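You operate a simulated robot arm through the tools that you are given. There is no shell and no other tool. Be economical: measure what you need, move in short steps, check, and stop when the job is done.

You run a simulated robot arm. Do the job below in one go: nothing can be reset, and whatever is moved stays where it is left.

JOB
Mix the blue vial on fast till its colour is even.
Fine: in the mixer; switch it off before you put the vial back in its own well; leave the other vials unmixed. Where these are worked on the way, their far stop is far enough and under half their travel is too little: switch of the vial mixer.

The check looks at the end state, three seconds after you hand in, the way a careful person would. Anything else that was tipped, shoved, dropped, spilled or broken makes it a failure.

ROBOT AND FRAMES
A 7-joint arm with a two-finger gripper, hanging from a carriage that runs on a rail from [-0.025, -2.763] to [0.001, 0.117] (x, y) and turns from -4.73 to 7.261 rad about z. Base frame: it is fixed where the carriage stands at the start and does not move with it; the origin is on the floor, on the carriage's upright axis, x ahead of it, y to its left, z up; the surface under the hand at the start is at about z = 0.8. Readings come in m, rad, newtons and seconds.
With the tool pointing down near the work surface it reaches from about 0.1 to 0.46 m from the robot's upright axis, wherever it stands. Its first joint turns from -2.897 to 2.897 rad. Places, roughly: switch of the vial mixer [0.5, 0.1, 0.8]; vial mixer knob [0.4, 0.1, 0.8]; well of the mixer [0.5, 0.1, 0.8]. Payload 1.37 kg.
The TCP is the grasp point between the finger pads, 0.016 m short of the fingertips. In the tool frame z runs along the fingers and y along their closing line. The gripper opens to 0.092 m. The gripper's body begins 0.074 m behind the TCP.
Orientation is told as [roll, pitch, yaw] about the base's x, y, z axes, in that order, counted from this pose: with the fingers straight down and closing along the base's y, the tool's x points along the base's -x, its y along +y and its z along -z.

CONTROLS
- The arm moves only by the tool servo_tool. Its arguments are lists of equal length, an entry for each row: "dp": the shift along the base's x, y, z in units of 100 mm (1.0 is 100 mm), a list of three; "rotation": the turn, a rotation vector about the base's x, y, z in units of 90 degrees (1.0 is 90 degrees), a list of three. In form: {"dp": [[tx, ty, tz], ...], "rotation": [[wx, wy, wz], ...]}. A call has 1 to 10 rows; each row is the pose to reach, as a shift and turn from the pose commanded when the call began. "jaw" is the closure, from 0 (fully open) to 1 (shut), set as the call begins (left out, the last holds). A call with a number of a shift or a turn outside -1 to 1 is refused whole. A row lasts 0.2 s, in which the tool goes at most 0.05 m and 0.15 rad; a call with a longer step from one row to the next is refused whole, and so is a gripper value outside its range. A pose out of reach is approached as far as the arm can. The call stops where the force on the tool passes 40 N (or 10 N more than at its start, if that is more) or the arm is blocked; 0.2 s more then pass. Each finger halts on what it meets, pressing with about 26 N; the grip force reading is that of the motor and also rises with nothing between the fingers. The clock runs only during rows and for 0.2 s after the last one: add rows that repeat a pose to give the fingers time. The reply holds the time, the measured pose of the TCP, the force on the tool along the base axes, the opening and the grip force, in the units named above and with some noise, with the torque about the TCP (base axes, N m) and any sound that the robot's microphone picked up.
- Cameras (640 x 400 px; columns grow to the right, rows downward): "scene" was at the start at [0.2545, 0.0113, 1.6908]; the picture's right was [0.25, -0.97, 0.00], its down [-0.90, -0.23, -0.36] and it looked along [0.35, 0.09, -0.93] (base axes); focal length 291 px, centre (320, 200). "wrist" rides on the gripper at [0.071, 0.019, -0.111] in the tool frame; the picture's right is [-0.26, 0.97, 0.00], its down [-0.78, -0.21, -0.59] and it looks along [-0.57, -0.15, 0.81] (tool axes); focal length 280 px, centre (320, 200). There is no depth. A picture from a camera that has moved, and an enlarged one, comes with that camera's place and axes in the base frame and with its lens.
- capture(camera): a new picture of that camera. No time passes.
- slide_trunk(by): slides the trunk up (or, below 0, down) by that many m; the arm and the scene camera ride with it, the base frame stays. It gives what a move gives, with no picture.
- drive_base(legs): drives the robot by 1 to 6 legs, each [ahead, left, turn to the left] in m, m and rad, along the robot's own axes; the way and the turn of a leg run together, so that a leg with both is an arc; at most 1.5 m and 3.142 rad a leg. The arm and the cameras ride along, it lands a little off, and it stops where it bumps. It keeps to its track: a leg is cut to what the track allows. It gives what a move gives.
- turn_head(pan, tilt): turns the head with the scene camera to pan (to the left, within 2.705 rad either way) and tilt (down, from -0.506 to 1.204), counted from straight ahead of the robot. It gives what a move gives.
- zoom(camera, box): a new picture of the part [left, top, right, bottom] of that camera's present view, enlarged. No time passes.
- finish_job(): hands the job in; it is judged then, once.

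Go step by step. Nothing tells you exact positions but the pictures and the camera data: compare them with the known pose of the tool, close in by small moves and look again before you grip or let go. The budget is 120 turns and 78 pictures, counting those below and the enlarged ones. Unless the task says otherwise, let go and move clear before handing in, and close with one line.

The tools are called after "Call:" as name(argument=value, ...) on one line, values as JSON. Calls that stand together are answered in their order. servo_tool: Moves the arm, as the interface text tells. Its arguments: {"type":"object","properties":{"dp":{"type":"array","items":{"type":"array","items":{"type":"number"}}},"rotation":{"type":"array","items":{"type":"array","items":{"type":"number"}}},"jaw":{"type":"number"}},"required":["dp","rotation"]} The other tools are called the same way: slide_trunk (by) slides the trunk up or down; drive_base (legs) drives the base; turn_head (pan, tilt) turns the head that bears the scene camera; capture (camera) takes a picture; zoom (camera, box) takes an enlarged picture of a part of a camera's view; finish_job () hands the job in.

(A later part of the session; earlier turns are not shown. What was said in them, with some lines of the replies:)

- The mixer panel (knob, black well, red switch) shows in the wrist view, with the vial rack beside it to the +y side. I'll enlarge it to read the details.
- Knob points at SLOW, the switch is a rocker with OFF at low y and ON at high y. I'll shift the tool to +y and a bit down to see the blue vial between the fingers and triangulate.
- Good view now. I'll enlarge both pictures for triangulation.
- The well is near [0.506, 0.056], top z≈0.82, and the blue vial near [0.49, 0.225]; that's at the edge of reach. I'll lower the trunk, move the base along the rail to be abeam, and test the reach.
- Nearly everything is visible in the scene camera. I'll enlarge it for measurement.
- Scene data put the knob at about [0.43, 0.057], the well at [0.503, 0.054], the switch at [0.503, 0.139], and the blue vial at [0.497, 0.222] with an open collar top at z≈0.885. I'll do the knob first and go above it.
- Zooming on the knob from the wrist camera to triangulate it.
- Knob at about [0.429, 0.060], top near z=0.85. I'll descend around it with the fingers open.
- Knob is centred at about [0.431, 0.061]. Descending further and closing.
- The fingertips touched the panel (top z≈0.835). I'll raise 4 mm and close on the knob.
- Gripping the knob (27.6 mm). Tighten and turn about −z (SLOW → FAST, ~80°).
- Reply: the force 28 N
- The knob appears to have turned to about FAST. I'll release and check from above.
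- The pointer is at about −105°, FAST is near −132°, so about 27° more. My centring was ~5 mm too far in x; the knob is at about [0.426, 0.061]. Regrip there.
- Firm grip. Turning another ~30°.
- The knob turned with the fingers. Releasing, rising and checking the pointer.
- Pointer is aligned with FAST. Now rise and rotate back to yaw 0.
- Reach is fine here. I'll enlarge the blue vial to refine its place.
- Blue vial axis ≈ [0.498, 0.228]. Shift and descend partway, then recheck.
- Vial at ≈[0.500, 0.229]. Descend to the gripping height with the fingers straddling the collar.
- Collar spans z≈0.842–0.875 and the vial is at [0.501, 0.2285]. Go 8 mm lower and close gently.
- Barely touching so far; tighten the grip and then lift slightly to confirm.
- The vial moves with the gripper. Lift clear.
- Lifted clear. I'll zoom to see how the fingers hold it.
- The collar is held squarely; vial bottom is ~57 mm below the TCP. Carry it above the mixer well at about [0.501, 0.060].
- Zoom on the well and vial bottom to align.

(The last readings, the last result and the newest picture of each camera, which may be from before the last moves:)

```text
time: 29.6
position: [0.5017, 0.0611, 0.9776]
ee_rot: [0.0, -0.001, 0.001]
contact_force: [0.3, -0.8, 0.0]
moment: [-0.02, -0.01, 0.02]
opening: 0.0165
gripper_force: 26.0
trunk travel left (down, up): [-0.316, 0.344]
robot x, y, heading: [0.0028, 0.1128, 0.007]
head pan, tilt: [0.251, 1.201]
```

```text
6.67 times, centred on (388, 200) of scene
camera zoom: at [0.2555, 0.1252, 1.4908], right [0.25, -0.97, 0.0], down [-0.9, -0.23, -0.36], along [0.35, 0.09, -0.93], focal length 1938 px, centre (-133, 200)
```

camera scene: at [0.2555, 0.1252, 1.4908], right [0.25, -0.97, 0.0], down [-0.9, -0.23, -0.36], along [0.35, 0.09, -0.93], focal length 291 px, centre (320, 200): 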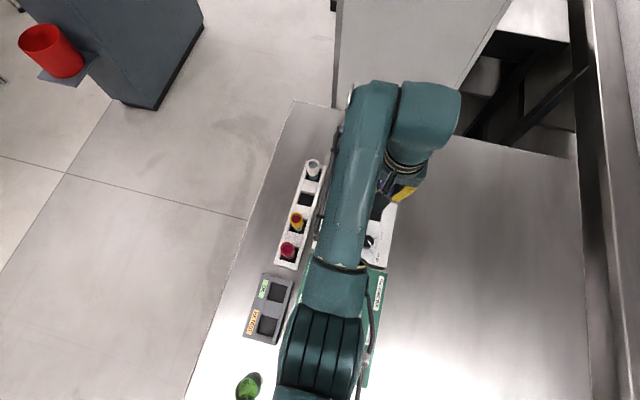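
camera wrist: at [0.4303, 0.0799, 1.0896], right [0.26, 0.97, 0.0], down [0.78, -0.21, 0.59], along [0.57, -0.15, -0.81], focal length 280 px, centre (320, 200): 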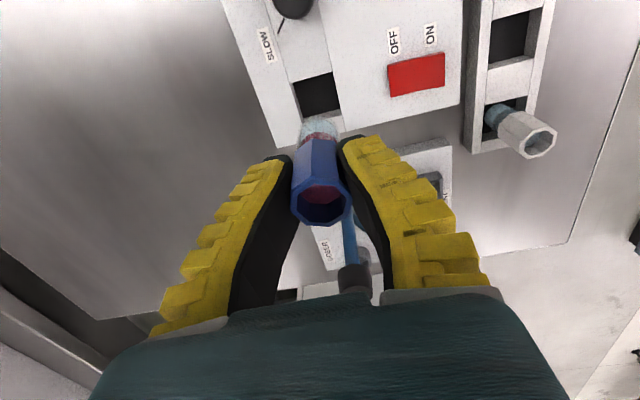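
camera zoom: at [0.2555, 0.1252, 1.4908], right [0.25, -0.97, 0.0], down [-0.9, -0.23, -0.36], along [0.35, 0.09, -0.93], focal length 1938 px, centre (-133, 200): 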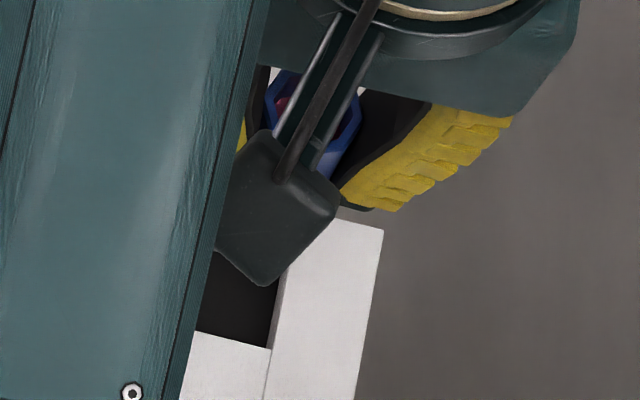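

Well centre ≈ [0.501, 0.059]. Lower to just above the panel and check.

Call:
servo_tool(dp=[[-0.005, -0.015, -0.25], [-0.005, -0.015, -0.5], [-0.005, -0.015, -0.75], [-0.005, -0.015, -0.75]], rotation=[[0, 0, 0], [0, 0, 0], [0, 0, 0], [0, 0, 0]])

Call:
zoom(camera="wrist", box=[220, 80, 420, 205])

```text
time: 30.6
position: [0.5009, 0.0593, 0.9022]
ee_rot: [0.001, 0.001, 0.002]
contact_force: [0.5, -0.3, -0.2]
moment: [0.0, 0.03, 0.02]
opening: 0.0163
gripper_force: 25.6
trunk travel left (down, up): [-0.316, 0.344]
robot x, y, heading: [0.0007, 0.1162, 0.001]
head pan, tilt: [0.251, 1.201]
```

```text
3.20 times, centred on (320, 142) of wrist
camera zoom: at [0.4297, 0.0787, 1.0143], right [0.26, 0.97, 0.0], down [0.78, -0.21, 0.59], along [0.57, -0.15, -0.81], focal length 897 px, centre (320, 384)
```

zoom: 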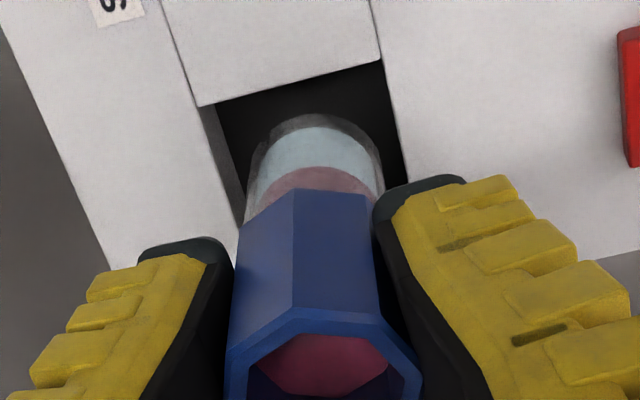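

Well aligned. Lowering into the well in small steps.

Call:
servo_tool(dp=[[0, 0, -0.1], [0, 0, -0.2], [0, 0, -0.3], [0, 0, -0.3]], rotation=[[0, 0, 0], [0, 0, 0], [0, 0, 0], [0, 0, 0]])

Call:
zoom(camera="wrist", box=[220, 80, 420, 205])

```text
time: 31.6
position: [0.5024, 0.0598, 0.8748]
ee_rot: [-0.003, -0.004, 0.0]
contact_force: [-3.0, -0.8, 13.4]
moment: [0.0, 0.03, -0.02]
opening: 0.0165
gripper_force: 26.1
trunk travel left (down, up): [-0.316, 0.344]
robot x, y, heading: [-0.0007, 0.1158, 0.005]
head pan, tilt: [0.251, 1.201]
```

```text
3.20 times, centred on (320, 142) of wrist
camera zoom: at [0.4309, 0.0778, 0.9862], right [0.26, 0.97, 0.0], down [0.78, -0.21, 0.59], along [0.57, -0.15, -0.8], focal length 897 px, centre (320, 384)
```

zoom: 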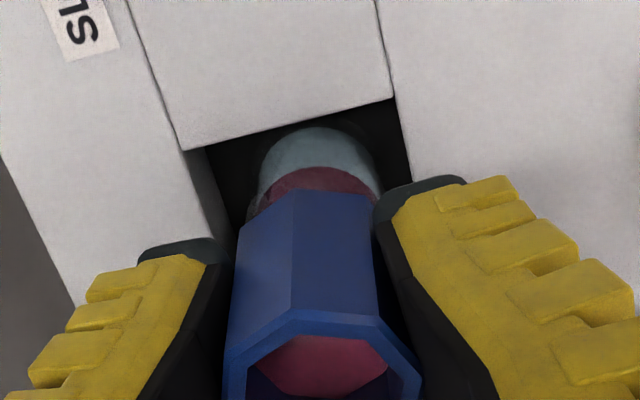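

Contact of 13 N with almost no moment: it's on the well floor. Relieve the press and release.

Call:
servo_tool(dp=[[0, 0, 0.025], [0, 0, 0.025]], rotation=[[0, 0, 0], [0, 0, 0]])

Call:
servo_tool(dp=[[0, 0, 0], [0, 0, 0], [0, 0, 0], [0, 0, 0]], rotation=[[0, 0, 0], [0, 0, 0], [0, 0, 0], [0, 0, 0]], jaw=0.45)

Call:
zoom(camera="wrist", box=[220, 80, 420, 205])

```text
time: 32.2
position: [0.5015, 0.0585, 0.8759]
ee_rot: [0.0, -0.001, 0.002]
contact_force: [2.3, -0.6, 3.5]
moment: [-0.02, -0.13, 0.0]
opening: 0.0166
gripper_force: 26.1
trunk travel left (down, up): [-0.316, 0.344]
robot x, y, heading: [-0.0012, 0.115, 0.002]
head pan, tilt: [0.251, 1.201]
```

```text
time: 33.2
position: [0.5006, 0.0586, 0.8755]
ee_rot: [-0.001, -0.002, 0.002]
contact_force: [0.3, 0.2, 0.1]
moment: [0.0, 0.02, -0.01]
opening: 0.0534
gripper_force: 2.6
trunk travel left (down, up): [-0.316, 0.344]
robot x, y, heading: [0.0023, 0.1115, 0.001]
head pan, tilt: [0.251, 1.201]
```

```text
3.20 times, centred on (320, 142) of wrist
camera zoom: at [0.43, 0.0779, 0.9868], right [0.26, 0.97, 0.0], down [0.78, -0.21, 0.59], along [0.57, -0.15, -0.81], focal length 897 px, centre (320, 384)
```

zoom: 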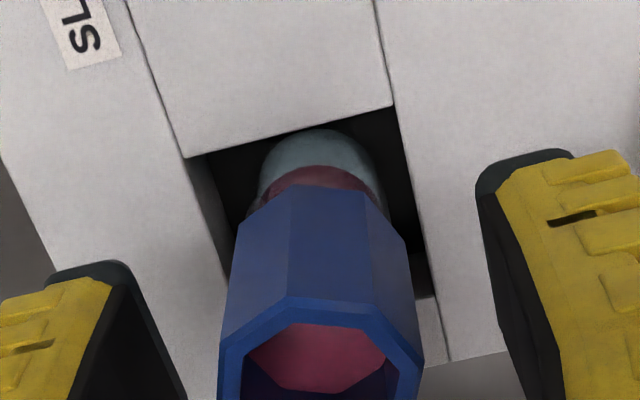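

Vial stands in the mixer well. Rise straight up and check.

Call:
servo_tool(dp=[[0, 0, 0.2], [0, 0, 0.5], [0, 0, 0.9], [0, 0, 0.9]], rotation=[[0, 0, 0], [0, 0, 0], [0, 0, 0], [0, 0, 0]])

Call:
zoom(camera="wrist", box=[220, 20, 460, 170])

```text
time: 34.2
position: [0.503, 0.0584, 0.9656]
ee_rot: [0.0, -0.001, 0.001]
contact_force: [0.1, 0.0, 0.0]
moment: [-0.01, 0.01, 0.01]
opening: 0.0536
gripper_force: 2.0
trunk travel left (down, up): [-0.316, 0.344]
robot x, y, heading: [0.0014, 0.1135, 0.002]
head pan, tilt: [0.251, 1.201]
```

```text
2.67 times, centred on (340, 95) of wrist
camera zoom: at [0.4302, 0.0777, 1.077], right [0.26, 0.97, 0.0], down [0.78, -0.21, 0.59], along [0.57, -0.15, -0.81], focal length 748 px, centre (267, 480)
```

zoom: 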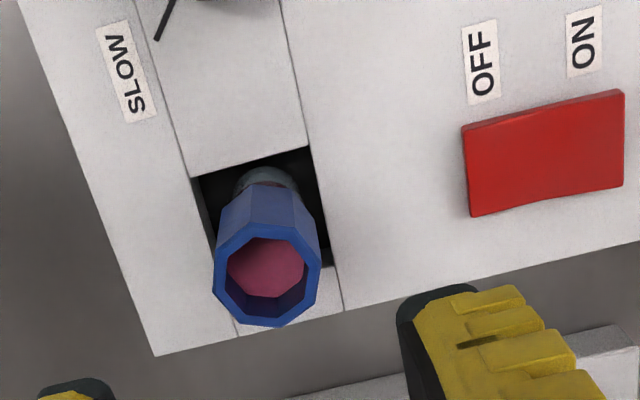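

Next the rocker: its ON end is at ≈[0.502, 0.157]. Close the fingers and move above it.

Call:
servo_tool(dp=[[0, 0.3, 0], [0, 0.6, 0], [0, 0.98, 0], [0, 0.98, 0], [0, 0.98, 0]], rotation=[[0, 0, 0], [0, 0, 0], [0, 0, 0], [0, 0, 0], [0, 0, 0]], jaw=1.0)

Call:
servo_tool(dp=[[0, 0, -0.3], [0, 0, -0.6], [0, 0, -0.75], [0, 0, -0.75]], rotation=[[0, 0, 0], [0, 0, 0], [0, 0, 0], [0, 0, 0]])

Call:
capture(camera="wrist")

```text
time: 35.4
position: [0.5022, 0.1564, 0.965]
ee_rot: [0.0, -0.002, 0.001]
contact_force: [0.0, -0.3, 0.2]
moment: [0.01, -0.02, -0.01]
opening: 0.0
gripper_force: 26.2
trunk travel left (down, up): [-0.316, 0.344]
robot x, y, heading: [0.0004, 0.1128, -0.006]
head pan, tilt: [0.251, 1.201]
```

```text
time: 36.4
position: [0.5018, 0.1558, 0.889]
ee_rot: [0.0, -0.001, 0.002]
contact_force: [1.0, 0.0, 0.5]
moment: [0.01, 0.02, 0.01]
opening: 0.0
gripper_force: 26.0
trunk travel left (down, up): [-0.316, 0.344]
robot x, y, heading: [0.0025, 0.1152, 0.0]
head pan, tilt: [0.251, 1.201]
```

```text
33 pictures are left
camera wrist: at [0.4298, 0.1757, 1.0016], right [0.26, 0.97, 0.0], down [0.78, -0.21, 0.59], along [0.57, -0.15, -0.81], focal length 280 px, centre (320, 200)
```

wrist: 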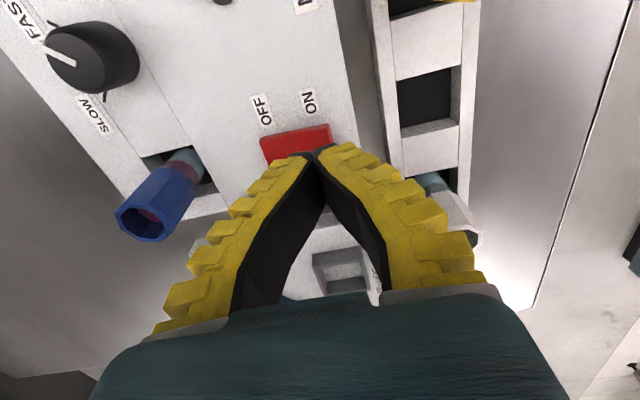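

Switch spans y≈0.125–0.166. I'll press at y≈0.159, in small steps downward.

Call:
servo_tool(dp=[[0, 0.03, -0.05], [0, 0.03, -0.1], [0, 0.03, -0.15], [0, 0.03, -0.2], [0, 0.03, -0.25], [0, 0.03, -0.3], [0, 0.03, -0.34]], rotation=[[0, 0, 0], [0, 0, 0], [0, 0, 0], [0, 0, 0], [0, 0, 0], [0, 0, 0], [0, 0, 0]])

Call:
capture(camera="wrist")

```text
time: 38.0
position: [0.5014, 0.1606, 0.8566]
ee_rot: [0.0, -0.001, 0.001]
contact_force: [-0.6, 0.5, 1.3]
moment: [-0.03, 0.0, 0.02]
opening: 0.0
gripper_force: 26.4
trunk travel left (down, up): [-0.316, 0.344]
robot x, y, heading: [-0.0016, 0.1105, 0.001]
head pan, tilt: [0.251, 1.201]
```

```text
32 pictures are left
camera wrist: at [0.4301, 0.1792, 0.9684], right [0.26, 0.97, 0.0], down [0.78, -0.21, 0.59], along [0.57, -0.15, -0.81], focal length 280 px, centre (320, 200)
```

wrist: 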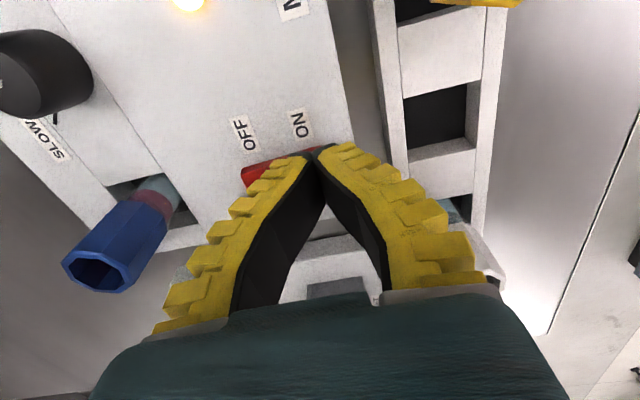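

The lamp lit. I'll press to the stop to be sure, then lift off to watch the vial.

Call:
servo_tool(dp=[[0, 0, -0.03], [0, 0, -0.06]], rotation=[[0, 0, 0], [0, 0, 0]])

Call:
servo_tool(dp=[[0, 0, 0.4], [0, 0, 0.8], [0, 0, 0.9]], rotation=[[0, 0, 0], [0, 0, 0], [0, 0, 0]])

Call:
capture(camera="wrist")

```text
time: 38.6
position: [0.5044, 0.1601, 0.8539]
ee_rot: [0.0, -0.008, 0.0]
contact_force: [-8.2, 0.3, 25.0]
moment: [-0.22, 0.13, -0.16]
opening: 0.0
gripper_force: 26.0
trunk travel left (down, up): [-0.316, 0.344]
robot x, y, heading: [0.0023, 0.1102, 0.004]
head pan, tilt: [0.251, 1.201]
```

```text
time: 39.4
position: [0.5007, 0.1595, 0.939]
ee_rot: [-0.001, -0.001, 0.001]
contact_force: [0.1, -0.7, 0.2]
moment: [0.0, 0.0, 0.01]
opening: 0.0
gripper_force: 26.0
trunk travel left (down, up): [-0.316, 0.344]
robot x, y, heading: [-0.0039, 0.113, 0.005]
head pan, tilt: [0.251, 1.201]
```

```text
31 pictures are left
camera wrist: at [0.4294, 0.1793, 1.0519], right [0.26, 0.97, 0.0], down [0.78, -0.21, 0.59], along [0.57, -0.15, -0.81], focal length 280 px, centre (320, 200)
```

wrist: 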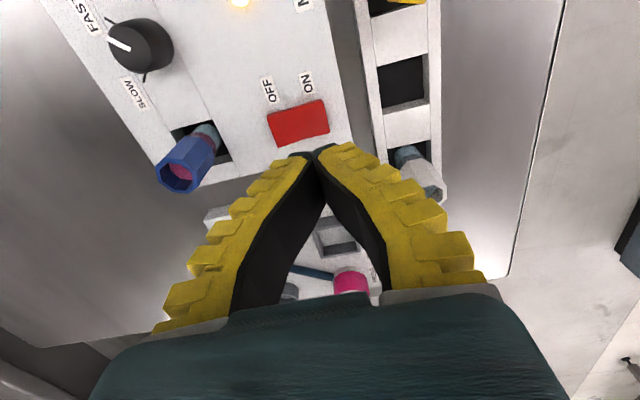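

Mixer lamp is on. Zoom on the vial contents.

Call:
zoom(camera="wrist", box=[90, 0, 340, 200])

Call:
zoom(camera="wrist", box=[150, 110, 246, 200])

```text
2.00 times, centred on (215, 100) of wrist
camera zoom: at [0.4294, 0.1793, 1.0519], right [0.26, 0.97, 0.0], down [0.78, -0.21, 0.59], along [0.57, -0.15, -0.81], focal length 561 px, centre (530, 400)
```

zoom: 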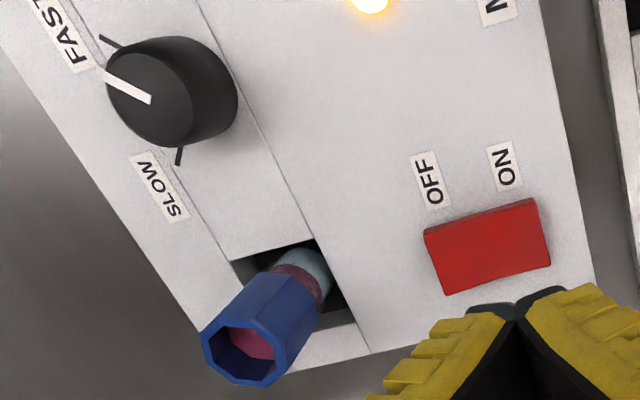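

```text
4.44 times, centred on (198, 155) of wrist
camera zoom: at [0.4294, 0.1793, 1.0519], right [0.26, 0.97, 0.0], down [0.78, -0.21, 0.59], along [0.57, -0.15, -0.81], focal length 1246 px, centre (862, 400)
```

zoom: 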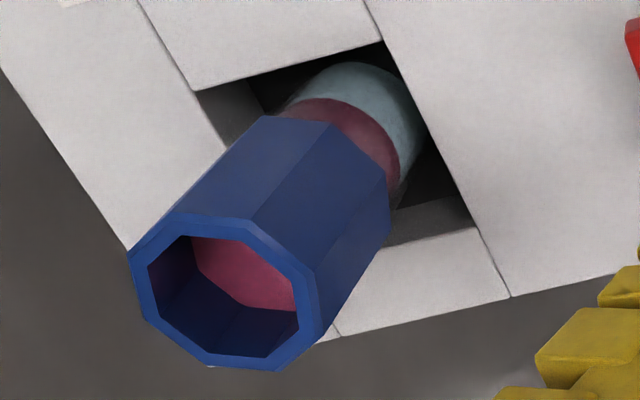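

Red layer on top, pale below: not yet mixed. Wait and look again.

Call:
servo_tool(dp=[[0, 0, 0], [0, 0, 0], [0, 0, 0], [0, 0, 0], [0, 0, 0], [0, 0, 0], [0, 0, 0], [0, 0, 0], [0, 0, 0], [0, 0, 0]], rotation=[[0, 0, 0], [0, 0, 0], [0, 0, 0], [0, 0, 0], [0, 0, 0], [0, 0, 0], [0, 0, 0], [0, 0, 0], [0, 0, 0], [0, 0, 0]])

Call:
servo_tool(dp=[[0, 0, 0], [0, 0, 0], [0, 0, 0], [0, 0, 0], [0, 0, 0], [0, 0, 0], [0, 0, 0], [0, 0, 0], [0, 0, 0], [0, 0, 0]], rotation=[[0, 0, 0], [0, 0, 0], [0, 0, 0], [0, 0, 0], [0, 0, 0], [0, 0, 0], [0, 0, 0], [0, 0, 0], [0, 0, 0], [0, 0, 0]])

Call:
zoom(camera="wrist", box=[150, 110, 246, 200])

```text
time: 41.6
position: [0.5, 0.159, 0.9405]
ee_rot: [-0.001, -0.002, 0.002]
contact_force: [0.1, -0.1, 0.6]
moment: [-0.02, 0.02, 0.02]
opening: 0.0001
gripper_force: 26.2
trunk travel left (down, up): [-0.316, 0.344]
robot x, y, heading: [0.0008, 0.1127, -0.002]
head pan, tilt: [0.251, 1.201]
```

```text
time: 43.8
position: [0.5011, 0.1607, 0.9401]
ee_rot: [-0.001, 0.0, 0.003]
contact_force: [-0.8, -0.7, 0.5]
moment: [0.01, -0.01, 0.0]
opening: 0.0
gripper_force: 26.1
trunk travel left (down, up): [-0.316, 0.344]
robot x, y, heading: [-0.0006, 0.1171, 0.002]
head pan, tilt: [0.251, 1.201]
```

```text
4.44 times, centred on (198, 155) of wrist
camera zoom: at [0.4295, 0.1793, 1.0519], right [0.26, 0.97, 0.0], down [0.78, -0.21, 0.59], along [0.57, -0.15, -0.81], focal length 1246 px, centre (862, 400)
```

zoom: 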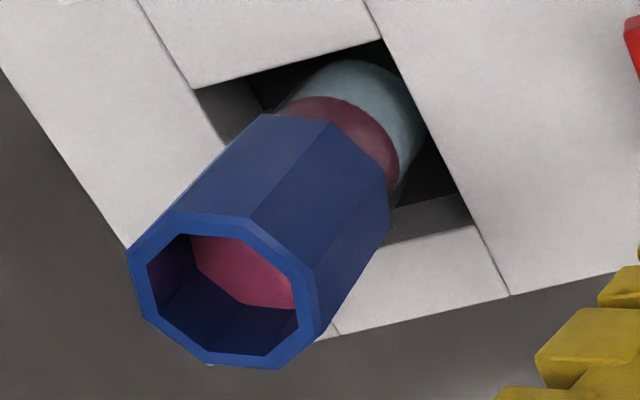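

No visible change after 5 s; wait longer.

Call:
servo_tool(dp=[[0, 0, 0], [0, 0, 0], [0, 0, 0], [0, 0, 0], [0, 0, 0], [0, 0, 0], [0, 0, 0], [0, 0, 0], [0, 0, 0], [0, 0, 0]], rotation=[[0, 0, 0], [0, 0, 0], [0, 0, 0], [0, 0, 0], [0, 0, 0], [0, 0, 0], [0, 0, 0], [0, 0, 0], [0, 0, 0], [0, 0, 0]])

Call:
servo_tool(dp=[[0, 0, 0], [0, 0, 0], [0, 0, 0], [0, 0, 0], [0, 0, 0], [0, 0, 0], [0, 0, 0], [0, 0, 0], [0, 0, 0], [0, 0, 0]], rotation=[[0, 0, 0], [0, 0, 0], [0, 0, 0], [0, 0, 0], [0, 0, 0], [0, 0, 0], [0, 0, 0], [0, 0, 0], [0, 0, 0], [0, 0, 0]])

Call:
servo_tool(dp=[[0, 0, 0], [0, 0, 0], [0, 0, 0], [0, 0, 0], [0, 0, 0], [0, 0, 0], [0, 0, 0], [0, 0, 0], [0, 0, 0], [0, 0, 0]], rotation=[[0, 0, 0], [0, 0, 0], [0, 0, 0], [0, 0, 0], [0, 0, 0], [0, 0, 0], [0, 0, 0], [0, 0, 0], [0, 0, 0], [0, 0, 0]])

Call:
zoom(camera="wrist", box=[150, 110, 246, 200])

Call:
capture(camera="wrist")

```text
time: 46.0
position: [0.5009, 0.1601, 0.9405]
ee_rot: [0.002, -0.001, 0.001]
contact_force: [-0.2, 0.5, 0.2]
moment: [0.02, 0.02, -0.01]
opening: 0.0
gripper_force: 25.7
trunk travel left (down, up): [-0.316, 0.344]
robot x, y, heading: [-0.0012, 0.1155, 0.002]
head pan, tilt: [0.251, 1.201]
```

```text
time: 48.2
position: [0.4993, 0.1601, 0.9396]
ee_rot: [-0.001, -0.002, 0.002]
contact_force: [-0.3, 0.8, 0.3]
moment: [0.01, 0.0, 0.0]
opening: 0.0
gripper_force: 26.2
trunk travel left (down, up): [-0.316, 0.344]
robot x, y, heading: [0.0016, 0.1141, -0.001]
head pan, tilt: [0.251, 1.201]
```

```text
time: 50.4
position: [0.5013, 0.1604, 0.9404]
ee_rot: [0.001, -0.002, 0.002]
contact_force: [-0.4, 0.3, -0.9]
moment: [0.0, 0.0, 0.0]
opening: 0.0002
gripper_force: 26.1
trunk travel left (down, up): [-0.316, 0.344]
robot x, y, heading: [0.0034, 0.1131, 0.004]
head pan, tilt: [0.251, 1.201]
```

```text
4.44 times, centred on (198, 155) of wrist
camera zoom: at [0.4295, 0.1793, 1.0519], right [0.26, 0.97, 0.0], down [0.78, -0.21, 0.59], along [0.57, -0.15, -0.81], focal length 1246 px, centre (862, 400)
```

zoom: 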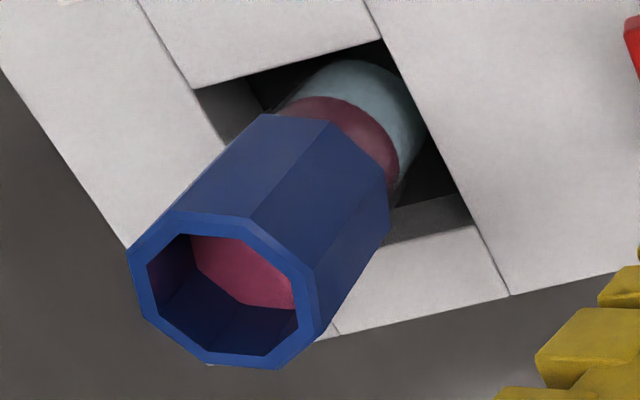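

```text
26 pictures are left
camera wrist: at [0.4295, 0.1793, 1.0519], right [0.26, 0.97, 0.0], down [0.78, -0.21, 0.59], along [0.57, -0.15, -0.81], focal length 280 px, centre (320, 200)
```

wrist: 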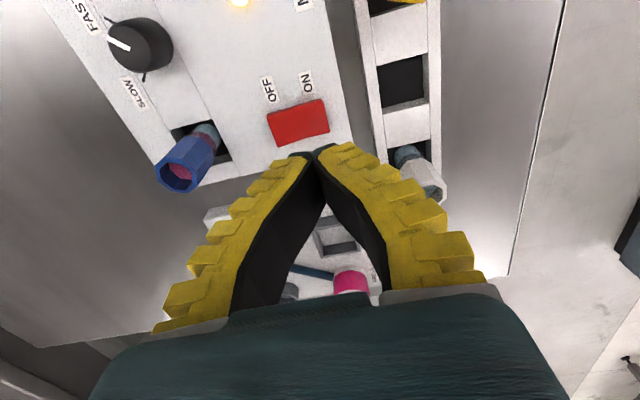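

No clear change at 11 s. The knob and lamp look right; I'll wait more before doubting the setup.

Call:
servo_tool(dp=[[0, 0, 0], [0, 0, 0], [0, 0, 0], [0, 0, 0], [0, 0, 0], [0, 0, 0], [0, 0, 0], [0, 0, 0], [0, 0, 0], [0, 0, 0]], rotation=[[0, 0, 0], [0, 0, 0], [0, 0, 0], [0, 0, 0], [0, 0, 0], [0, 0, 0], [0, 0, 0], [0, 0, 0], [0, 0, 0], [0, 0, 0]])

Call:
servo_tool(dp=[[0, 0, 0], [0, 0, 0], [0, 0, 0], [0, 0, 0], [0, 0, 0], [0, 0, 0], [0, 0, 0], [0, 0, 0], [0, 0, 0], [0, 0, 0]], rotation=[[0, 0, 0], [0, 0, 0], [0, 0, 0], [0, 0, 0], [0, 0, 0], [0, 0, 0], [0, 0, 0], [0, 0, 0], [0, 0, 0], [0, 0, 0]])

Call:
zoom(camera="wrist", box=[180, 115, 228, 145])

Call:
zoom(camera="wrist", box=[80, 0, 208, 80])

```text
time: 52.6
position: [0.501, 0.159, 0.9391]
ee_rot: [0.001, -0.002, 0.002]
contact_force: [-0.4, 0.5, -1.1]
moment: [-0.04, 0.01, 0.0]
opening: 0.0
gripper_force: 26.2
trunk travel left (down, up): [-0.316, 0.344]
robot x, y, heading: [0.0039, 0.1126, 0.002]
head pan, tilt: [0.251, 1.201]
```

```text
time: 54.8
position: [0.5007, 0.161, 0.9397]
ee_rot: [0.001, -0.003, 0.001]
contact_force: [-0.2, 0.5, 0.7]
moment: [0.02, -0.02, -0.01]
opening: 0.0
gripper_force: 25.7
trunk travel left (down, up): [-0.316, 0.344]
robot x, y, heading: [-0.0001, 0.1132, 0.003]
head pan, tilt: [0.251, 1.201]
```

```text
13.33 times, centred on (204, 130) of wrist
camera zoom: at [0.4295, 0.1793, 1.0519], right [0.26, 0.97, 0.0], down [0.78, -0.21, 0.59], along [0.57, -0.15, -0.81], focal length 3738 px, centre (1867, 1133)
```

zoom: 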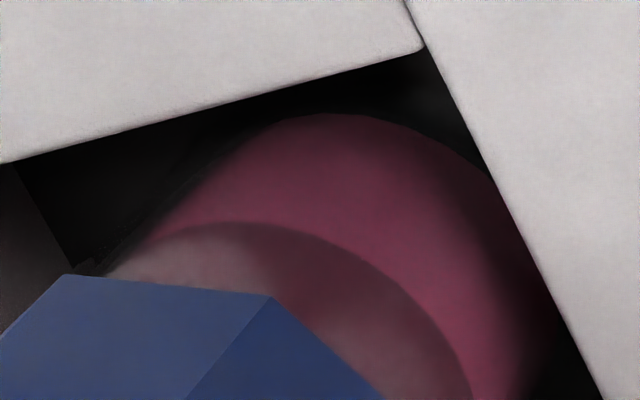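

```text
5.00 times, centred on (144, 40) of wrist
camera zoom: at [0.4295, 0.1793, 1.0519], right [0.26, 0.97, 0.0], down [0.78, -0.21, 0.59], along [0.57, -0.15, -0.81], focal length 1402 px, centre (1200, 1000)
```

zoom: 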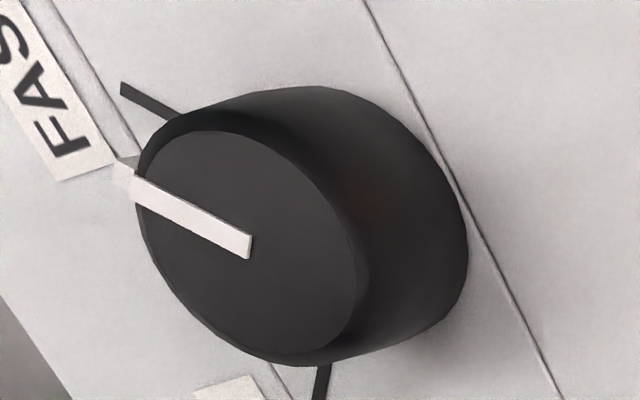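

The pale layer has turned the same pink: mixed. Now switch off by pressing the OFF end at y≈0.131.

Call:
servo_tool(dp=[[0, -0.29, 0], [0, -0.29, -0.3], [0, -0.29, -0.6], [0, -0.29, -0.7], [0, -0.29, -0.76], [0, -0.29, -0.82], [0, -0.29, -0.87], [0, -0.29, -0.89]], rotation=[[0, 0, 0], [0, 0, 0], [0, 0, 0], [0, 0, 0], [0, 0, 0], [0, 0, 0], [0, 0, 0], [0, 0, 0]])

Call:
servo_tool(dp=[[0, 0, 0.4], [0, 0, 0.8], [0, 0, 1.0], [0, 0, 1.0]], rotation=[[0, 0, 0], [0, 0, 0], [0, 0, 0], [0, 0, 0]])

Call:
capture(camera="wrist")

```text
time: 56.6
position: [0.5036, 0.1295, 0.8545]
ee_rot: [-0.001, -0.005, 0.002]
contact_force: [-8.7, -1.0, 24.6]
moment: [0.25, 0.12, 0.08]
opening: 0.0001
gripper_force: 26.4
trunk travel left (down, up): [-0.316, 0.344]
robot x, y, heading: [0.0, 0.1119, -0.0]
head pan, tilt: [0.251, 1.201]
```

```text
time: 57.6
position: [0.5007, 0.13, 0.9531]
ee_rot: [-0.001, -0.002, 0.001]
contact_force: [0.0, -0.4, -0.6]
moment: [0.02, 0.01, 0.01]
opening: 0.0
gripper_force: 26.0
trunk travel left (down, up): [-0.316, 0.344]
robot x, y, heading: [0.0025, 0.1124, 0.006]
head pan, tilt: [0.251, 1.201]
```

```text
23 pictures are left
camera wrist: at [0.4302, 0.1496, 1.0643], right [0.26, 0.97, 0.0], down [0.78, -0.21, 0.59], along [0.57, -0.15, -0.81], focal length 280 px, centre (320, 200)
```

wrist: 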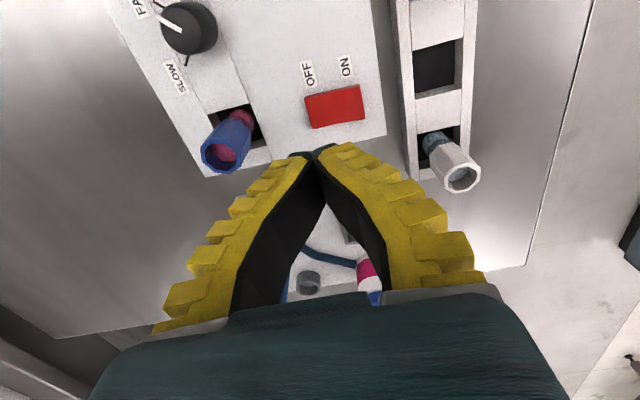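

Move back above the vial with the fingers open, and check the lamp.

Call:
servo_tool(dp=[[0, -0.2, 0.2], [0, -0.4, 0.3], [0, -0.71, 0.3], [0, -0.71, 0.3], [0, -0.71, 0.3]], rotation=[[0, 0, 0], [0, 0, 0], [0, 0, 0], [0, 0, 0], [0, 0, 0]], jaw=0.45)

Call:
capture(camera="wrist")

Call:
zoom(camera="wrist", box=[230, 0, 470, 150])

```text
time: 58.8
position: [0.5006, 0.0592, 0.9814]
ee_rot: [0.0, -0.002, 0.001]
contact_force: [-0.9, 0.1, 0.4]
moment: [-0.03, 0.01, 0.04]
opening: 0.0534
gripper_force: 2.3
trunk travel left (down, up): [-0.316, 0.344]
robot x, y, heading: [-0.0029, 0.1148, 0.004]
head pan, tilt: [0.251, 1.201]
```

```text
22 pictures are left
camera wrist: at [0.4296, 0.079, 1.0936], right [0.26, 0.97, 0.0], down [0.78, -0.21, 0.59], along [0.57, -0.15, -0.81], focal length 280 px, centre (320, 200)
```

wrist: 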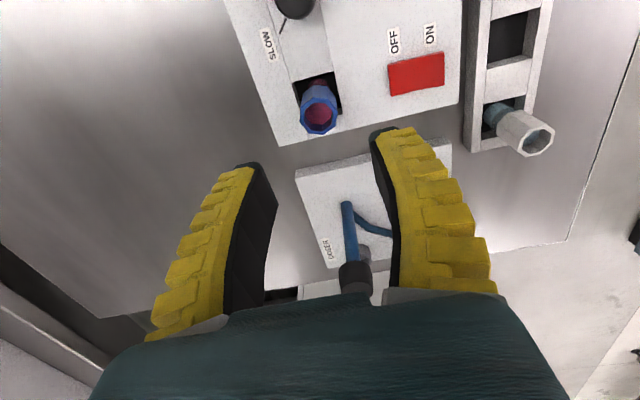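

```text
2.67 times, centred on (350, 75) of wrist
camera zoom: at [0.4296, 0.079, 1.0936], right [0.26, 0.97, 0.0], down [0.78, -0.21, 0.59], along [0.57, -0.15, -0.81], focal length 748 px, centre (240, 533)
```

zoom: 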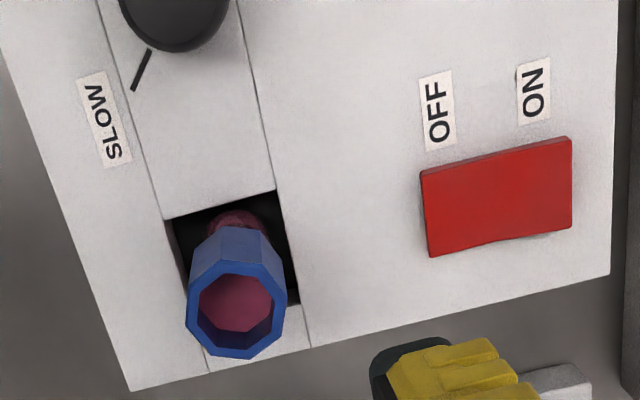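

Vial stands at [0.500, 0.060]. Descend to the former release height and grip.

Call:
servo_tool(dp=[[0, 0.005, -0.3], [0, 0.005, -0.6], [0, 0.005, -0.9], [0, 0.005, -1.0], [0, 0.005, -1.0]], rotation=[[0, 0, 0], [0, 0, 0], [0, 0, 0], [0, 0, 0], [0, 0, 0]])

Call:
servo_tool(dp=[[0, 0, -0.06], [0, 0, -0.06], [0, 0, -0.06]], rotation=[[0, 0, 0], [0, 0, 0], [0, 0, 0]])

Call:
zoom(camera="wrist", box=[200, 70, 440, 220])

```text
time: 60.0
position: [0.5018, 0.061, 0.8805]
ee_rot: [-0.001, -0.002, 0.001]
contact_force: [-0.1, -0.4, -0.4]
moment: [0.01, 0.03, -0.01]
opening: 0.0534
gripper_force: 1.9
trunk travel left (down, up): [-0.316, 0.344]
robot x, y, heading: [0.0003, 0.1134, 0.005]
head pan, tilt: [0.251, 1.201]
```

```text
time: 60.8
position: [0.5015, 0.0599, 0.8753]
ee_rot: [-0.001, -0.001, 0.001]
contact_force: [0.7, 0.3, 1.2]
moment: [-0.02, -0.04, -0.01]
opening: 0.0537
gripper_force: 2.1
trunk travel left (down, up): [-0.316, 0.344]
robot x, y, heading: [0.003, 0.1126, 0.005]
head pan, tilt: [0.251, 1.201]
```

```text
2.67 times, centred on (320, 145) of wrist
camera zoom: at [0.4298, 0.0796, 0.987], right [0.26, 0.97, 0.0], down [0.78, -0.21, 0.59], along [0.57, -0.15, -0.81], focal length 748 px, centre (320, 347)
```

zoom: 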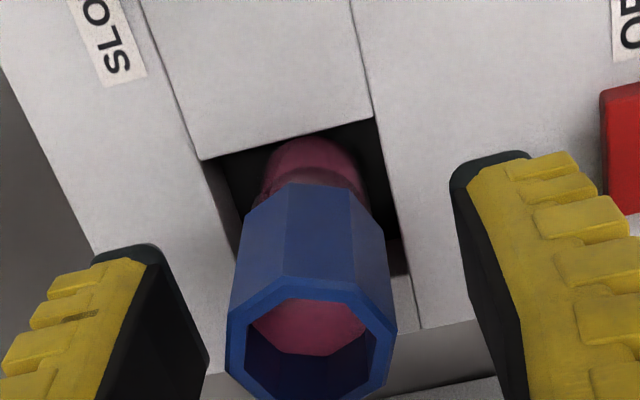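

Colour is even. Close on the collar and lift straight up.

Call:
servo_tool(dp=[[0, 0, 0], [0, 0, 0], [0, 0, 0], [0, 0, 0], [0, 0, 0], [0, 0, 0]], rotation=[[0, 0, 0], [0, 0, 0], [0, 0, 0], [0, 0, 0], [0, 0, 0], [0, 0, 0]], jaw=0.85)

Call:
servo_tool(dp=[[0, 0, 0.1], [0, 0, 0.3], [0, 0, 0.5], [0, 0, 0.7], [0, 0, 0.9], [0, 0, 1.0], [0, 0, 1.0]], rotation=[[0, 0, 0], [0, 0, 0], [0, 0, 0], [0, 0, 0], [0, 0, 0], [0, 0, 0], [0, 0, 0]])

Call:
capture(camera="wrist")

```text
time: 62.2
position: [0.5009, 0.0594, 0.8751]
ee_rot: [0.001, 0.0, 0.003]
contact_force: [-1.2, -0.8, 3.3]
moment: [-0.01, 0.04, -0.05]
opening: 0.0208
gripper_force: 26.0
trunk travel left (down, up): [-0.316, 0.344]
robot x, y, heading: [-0.0015, 0.1134, 0.004]
head pan, tilt: [0.251, 1.201]
```

```text
time: 63.8
position: [0.5022, 0.0604, 0.9755]
ee_rot: [0.003, -0.002, 0.001]
contact_force: [0.5, 0.2, 0.7]
moment: [-0.01, -0.02, 0.02]
opening: 0.0201
gripper_force: 25.6
trunk travel left (down, up): [-0.316, 0.344]
robot x, y, heading: [0.0033, 0.1138, -0.001]
head pan, tilt: [0.251, 1.201]
```

```text
19 pictures are left
camera wrist: at [0.4301, 0.0798, 1.0871], right [0.26, 0.97, 0.0], down [0.78, -0.21, 0.59], along [0.57, -0.15, -0.81], focal length 280 px, centre (320, 200)
```

wrist: 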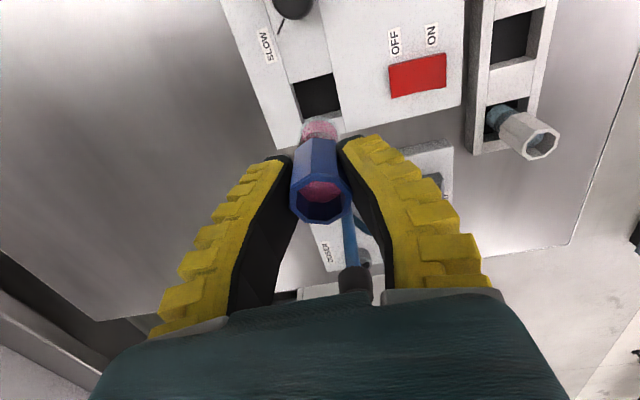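

Held and clear. Carry back above its own empty rack well at [0.501, 0.2286].

Call:
servo_tool(dp=[[0, 0.2, 0], [0, 0.45, 0], [0, 0.7, 0], [0, 0.9, 0], [0, 0.9, 0]], rotation=[[0, 0, 0], [0, 0, 0], [0, 0, 0], [0, 0, 0], [0, 0, 0]])

Call:
servo_tool(dp=[[0, 0.25, 0], [0, 0.5, 0], [0, 0.785, 0], [0, 0.785, 0], [0, 0.785, 0]], rotation=[[0, 0, 0], [0, 0, 0], [0, 0, 0], [0, 0, 0], [0, 0, 0]])

Call:
capture(camera="wrist")

Call:
zoom(camera="wrist", box=[240, 50, 400, 150])

```text
time: 65.0
position: [0.5013, 0.1507, 0.9742]
ee_rot: [0.0, 0.0, 0.001]
contact_force: [0.0, -0.9, -0.2]
moment: [-0.01, 0.0, 0.02]
opening: 0.0193
gripper_force: 26.1
trunk travel left (down, up): [-0.316, 0.344]
robot x, y, heading: [-0.0003, 0.1107, 0.004]
head pan, tilt: [0.251, 1.201]
```

```text
time: 66.2
position: [0.5007, 0.2297, 0.9732]
ee_rot: [0.0, -0.002, 0.0]
contact_force: [1.2, 0.2, 0.6]
moment: [-0.01, 0.0, 0.02]
opening: 0.0189
gripper_force: 26.1
trunk travel left (down, up): [-0.316, 0.344]
robot x, y, heading: [0.0026, 0.1163, 0.005]
head pan, tilt: [0.251, 1.201]
```

```text
18 pictures are left
camera wrist: at [0.4294, 0.2483, 1.0864], right [0.26, 0.97, 0.0], down [0.78, -0.21, 0.59], along [0.57, -0.15, -0.81], focal length 280 px, centre (320, 200)
```

wrist: 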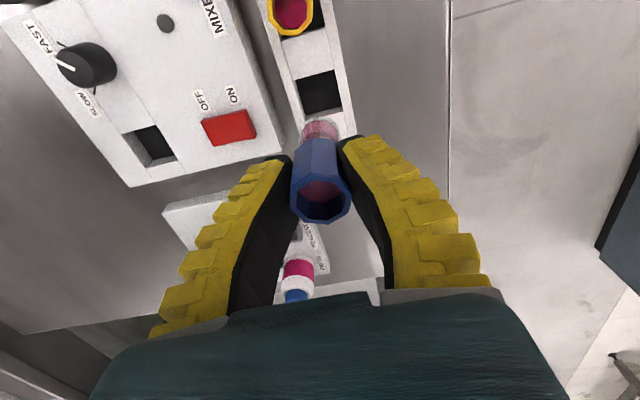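

```text
4.00 times, centred on (320, 100) of wrist
camera zoom: at [0.4294, 0.2483, 1.0864], right [0.26, 0.97, 0.0], down [0.78, -0.21, 0.59], along [0.57, -0.15, -0.81], focal length 1122 px, centre (320, 600)
```

zoom: 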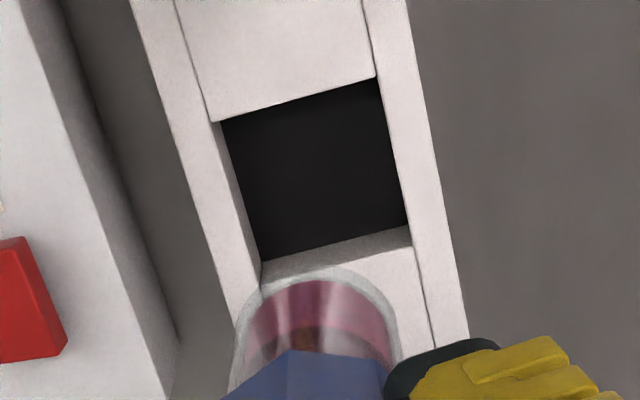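

Lamp is off and the well is directly below. Lower partway and check.

Call:
servo_tool(dp=[[0.005, -0.008, -0.25], [0.005, -0.008, -0.5], [0.005, -0.008, -0.75], [0.005, -0.008, -0.85], [0.005, -0.008, -0.85]], rotation=[[0, 0, 0], [0, 0, 0], [0, 0, 0], [0, 0, 0], [0, 0, 0]])

Call:
zoom(camera="wrist", box=[220, 80, 420, 205])

```text
time: 67.4
position: [0.5012, 0.2281, 0.889]
ee_rot: [0.001, -0.002, 0.001]
contact_force: [0.3, 0.7, -0.7]
moment: [0.02, -0.03, 0.05]
opening: 0.0185
gripper_force: 26.0
trunk travel left (down, up): [-0.316, 0.344]
robot x, y, heading: [0.0024, 0.1116, 0.002]
head pan, tilt: [0.251, 1.201]
```

```text
3.20 times, centred on (320, 142) of wrist
camera zoom: at [0.4296, 0.2473, 1.0015], right [0.26, 0.97, 0.0], down [0.78, -0.21, 0.59], along [0.57, -0.15, -0.81], focal length 897 px, centre (320, 384)
```

zoom: 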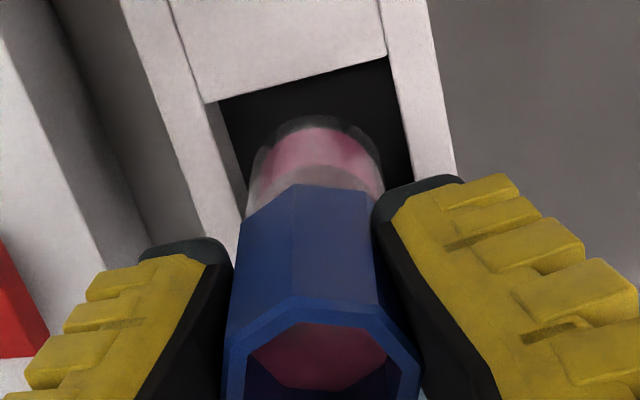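

Aligned over the well. Continue down to the floor contact.

Call:
servo_tool(dp=[[0, 0, -0.08], [0, 0, -0.16], [0, 0, -0.22], [0, 0, -0.26], [0, 0, -0.27]], rotation=[[0, 0, 0], [0, 0, 0], [0, 0, 0], [0, 0, 0], [0, 0, 0]])

Call:
zoom(camera="wrist", box=[220, 80, 420, 205])

```text
time: 68.6
position: [0.5037, 0.2288, 0.8656]
ee_rot: [0.001, -0.007, 0.002]
contact_force: [-4.3, -1.4, 11.2]
moment: [0.05, 0.1, 0.0]
opening: 0.0182
gripper_force: 25.7
trunk travel left (down, up): [-0.316, 0.344]
robot x, y, heading: [0.0002, 0.1123, 0.001]
head pan, tilt: [0.251, 1.201]
```

```text
3.20 times, centred on (320, 142) of wrist
camera zoom: at [0.431, 0.2474, 0.9766], right [0.26, 0.97, 0.0], down [0.78, -0.21, 0.59], along [0.57, -0.15, -0.81], focal length 897 px, centre (320, 384)
```

zoom: 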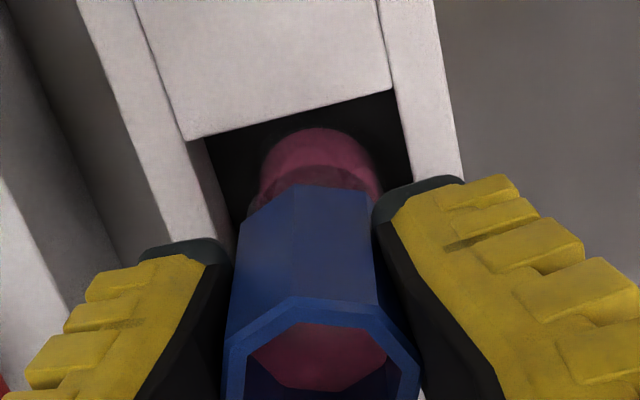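

On the floor of its well. Relieve the press and release, then rise.

Call:
servo_tool(dp=[[0, 0, 0.03], [0, 0, 0.03]], rotation=[[0, 0, 0], [0, 0, 0]])

Call:
servo_tool(dp=[[0, 0, 0], [0, 0, 0], [0, 0, 0], [0, 0, 0], [0, 0, 0]], rotation=[[0, 0, 0], [0, 0, 0], [0, 0, 0], [0, 0, 0], [0, 0, 0]], jaw=0.42)

Call:
zoom(camera="wrist", box=[200, 70, 440, 220])

```text
time: 69.2
position: [0.5008, 0.2281, 0.8658]
ee_rot: [-0.001, 0.001, 0.003]
contact_force: [0.0, 0.2, 0.4]
moment: [-0.01, 0.0, 0.02]
opening: 0.0179
gripper_force: 25.2
trunk travel left (down, up): [-0.316, 0.344]
robot x, y, heading: [0.0024, 0.1127, 0.003]
head pan, tilt: [0.251, 1.201]
```

```text
time: 70.4
position: [0.5012, 0.2282, 0.8654]
ee_rot: [-0.001, -0.001, 0.002]
contact_force: [-0.1, 0.6, -0.5]
moment: [-0.03, 0.01, 0.0]
opening: 0.0563
gripper_force: 2.0
trunk travel left (down, up): [-0.316, 0.344]
robot x, y, heading: [0.0021, 0.1131, -0.002]
head pan, tilt: [0.251, 1.201]
```

```text
2.67 times, centred on (320, 145) of wrist
camera zoom: at [0.4303, 0.2471, 0.978], right [0.26, 0.97, 0.0], down [0.78, -0.21, 0.59], along [0.57, -0.15, -0.81], focal length 748 px, centre (320, 347)
```

zoom: 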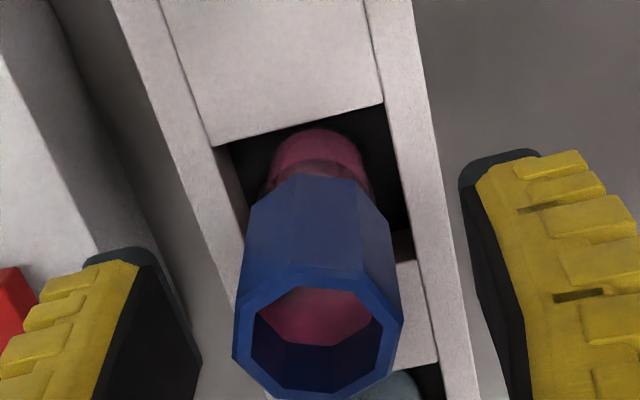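

Vial stands upright in its own well. Rise, back away, and take a last look.

Call:
servo_tool(dp=[[0, 0, 0.25], [0, 0, 0.6], [0, 0, 1.0], [-0.3, 0, 1.0], [-0.7, 0, 1.0], [-0.9, 0, 1.0], [-0.9, 0, 1.0]], rotation=[[0, 0, 0], [0, 0, 0], [0, 0, 0], [0, 0, 0], [0, 0, 0], [0, 0, 0], [0, 0, 0]])

Call:
capture(camera="scene")

Call:
zoom(camera="scene", box=[270, 150, 410, 260])

```text
time: 72.0
position: [0.4111, 0.2272, 0.9662]
ee_rot: [0.001, -0.002, -0.001]
contact_force: [-0.4, 0.4, -1.0]
moment: [-0.04, -0.03, 0.01]
opening: 0.0565
gripper_force: 1.2
trunk travel left (down, up): [-0.316, 0.344]
robot x, y, heading: [0.0005, 0.1151, 0.002]
head pan, tilt: [0.251, 1.201]
```

```text
13 pictures are left
camera scene: at [0.2554, 0.1251, 1.4908], right [0.25, -0.97, 0.0], down [-0.9, -0.23, -0.36], along [0.35, 0.09, -0.93], focal length 291 px, centre (320, 200)
```

scene: 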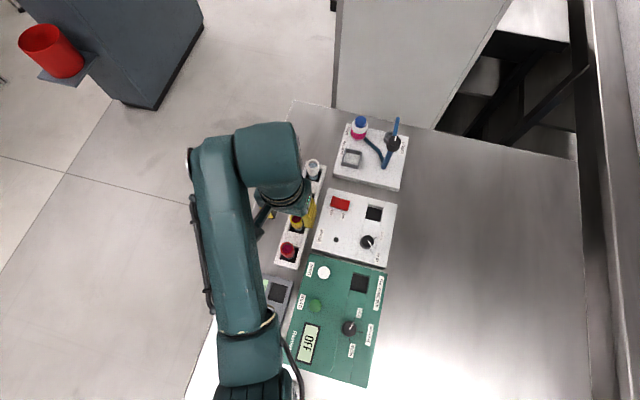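

```text
3.64 times, centred on (340, 205) of scene
camera zoom: at [0.2554, 0.1251, 1.4908], right [0.25, -0.97, 0.0], down [-0.9, -0.23, -0.36], along [0.35, 0.09, -0.93], focal length 1057 px, centre (247, 182)
```

zoom: 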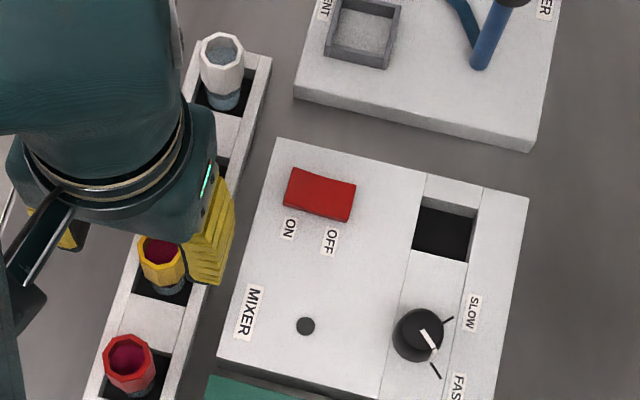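

Everything is in place. One closer look at the knob and switch before handing in.

Call:
zoom(camera="scene", box=[348, 225, 396, 255])

Call:
capture(camera="wrist")

```text
13.33 times, centred on (372, 240) of scene
camera zoom: at [0.2554, 0.1251, 1.4908], right [0.25, -0.97, 0.0], down [-0.9, -0.23, -0.36], along [0.35, 0.09, -0.93], focal length 3876 px, centre (-373, -333)
```

zoom: 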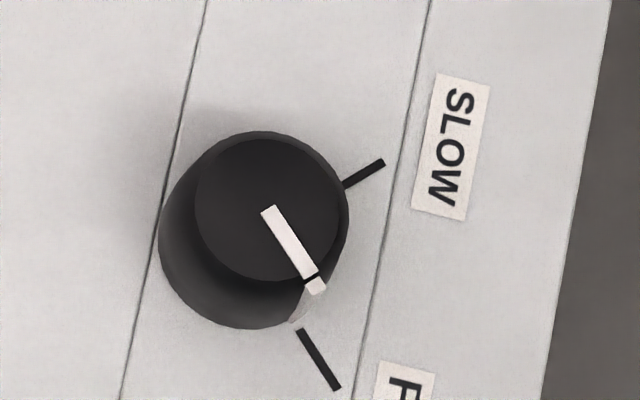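

```text
10 pictures are left
camera wrist: at [0.34, 0.2463, 1.0777], right [0.26, 0.97, 0.0], down [0.78, -0.21, 0.59], along [0.57, -0.15, -0.81], focal length 280 px, centre (320, 200)
```

wrist: 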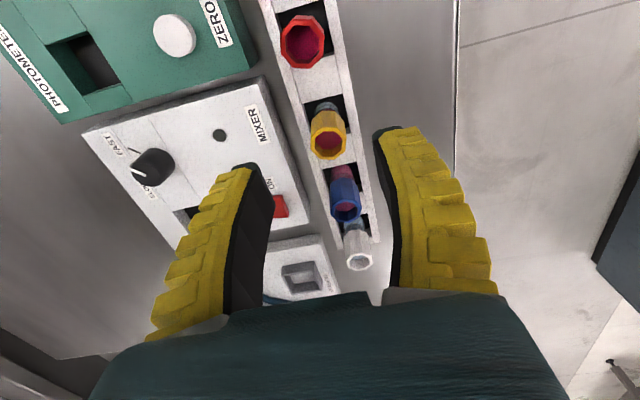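

The pointer is parallel to the FAST tick, the lamp is off, and the blue vial is evenly coloured in its own well. The other vials are untouched and the hand is clear, so I'm handing in.

Call:
finish_job()

```text
The job is handed in.
```

I mixed the blue vial on FAST until its colour was even, switched the mixer off, and put the vial back in its own well; the other vials were left unmixed.
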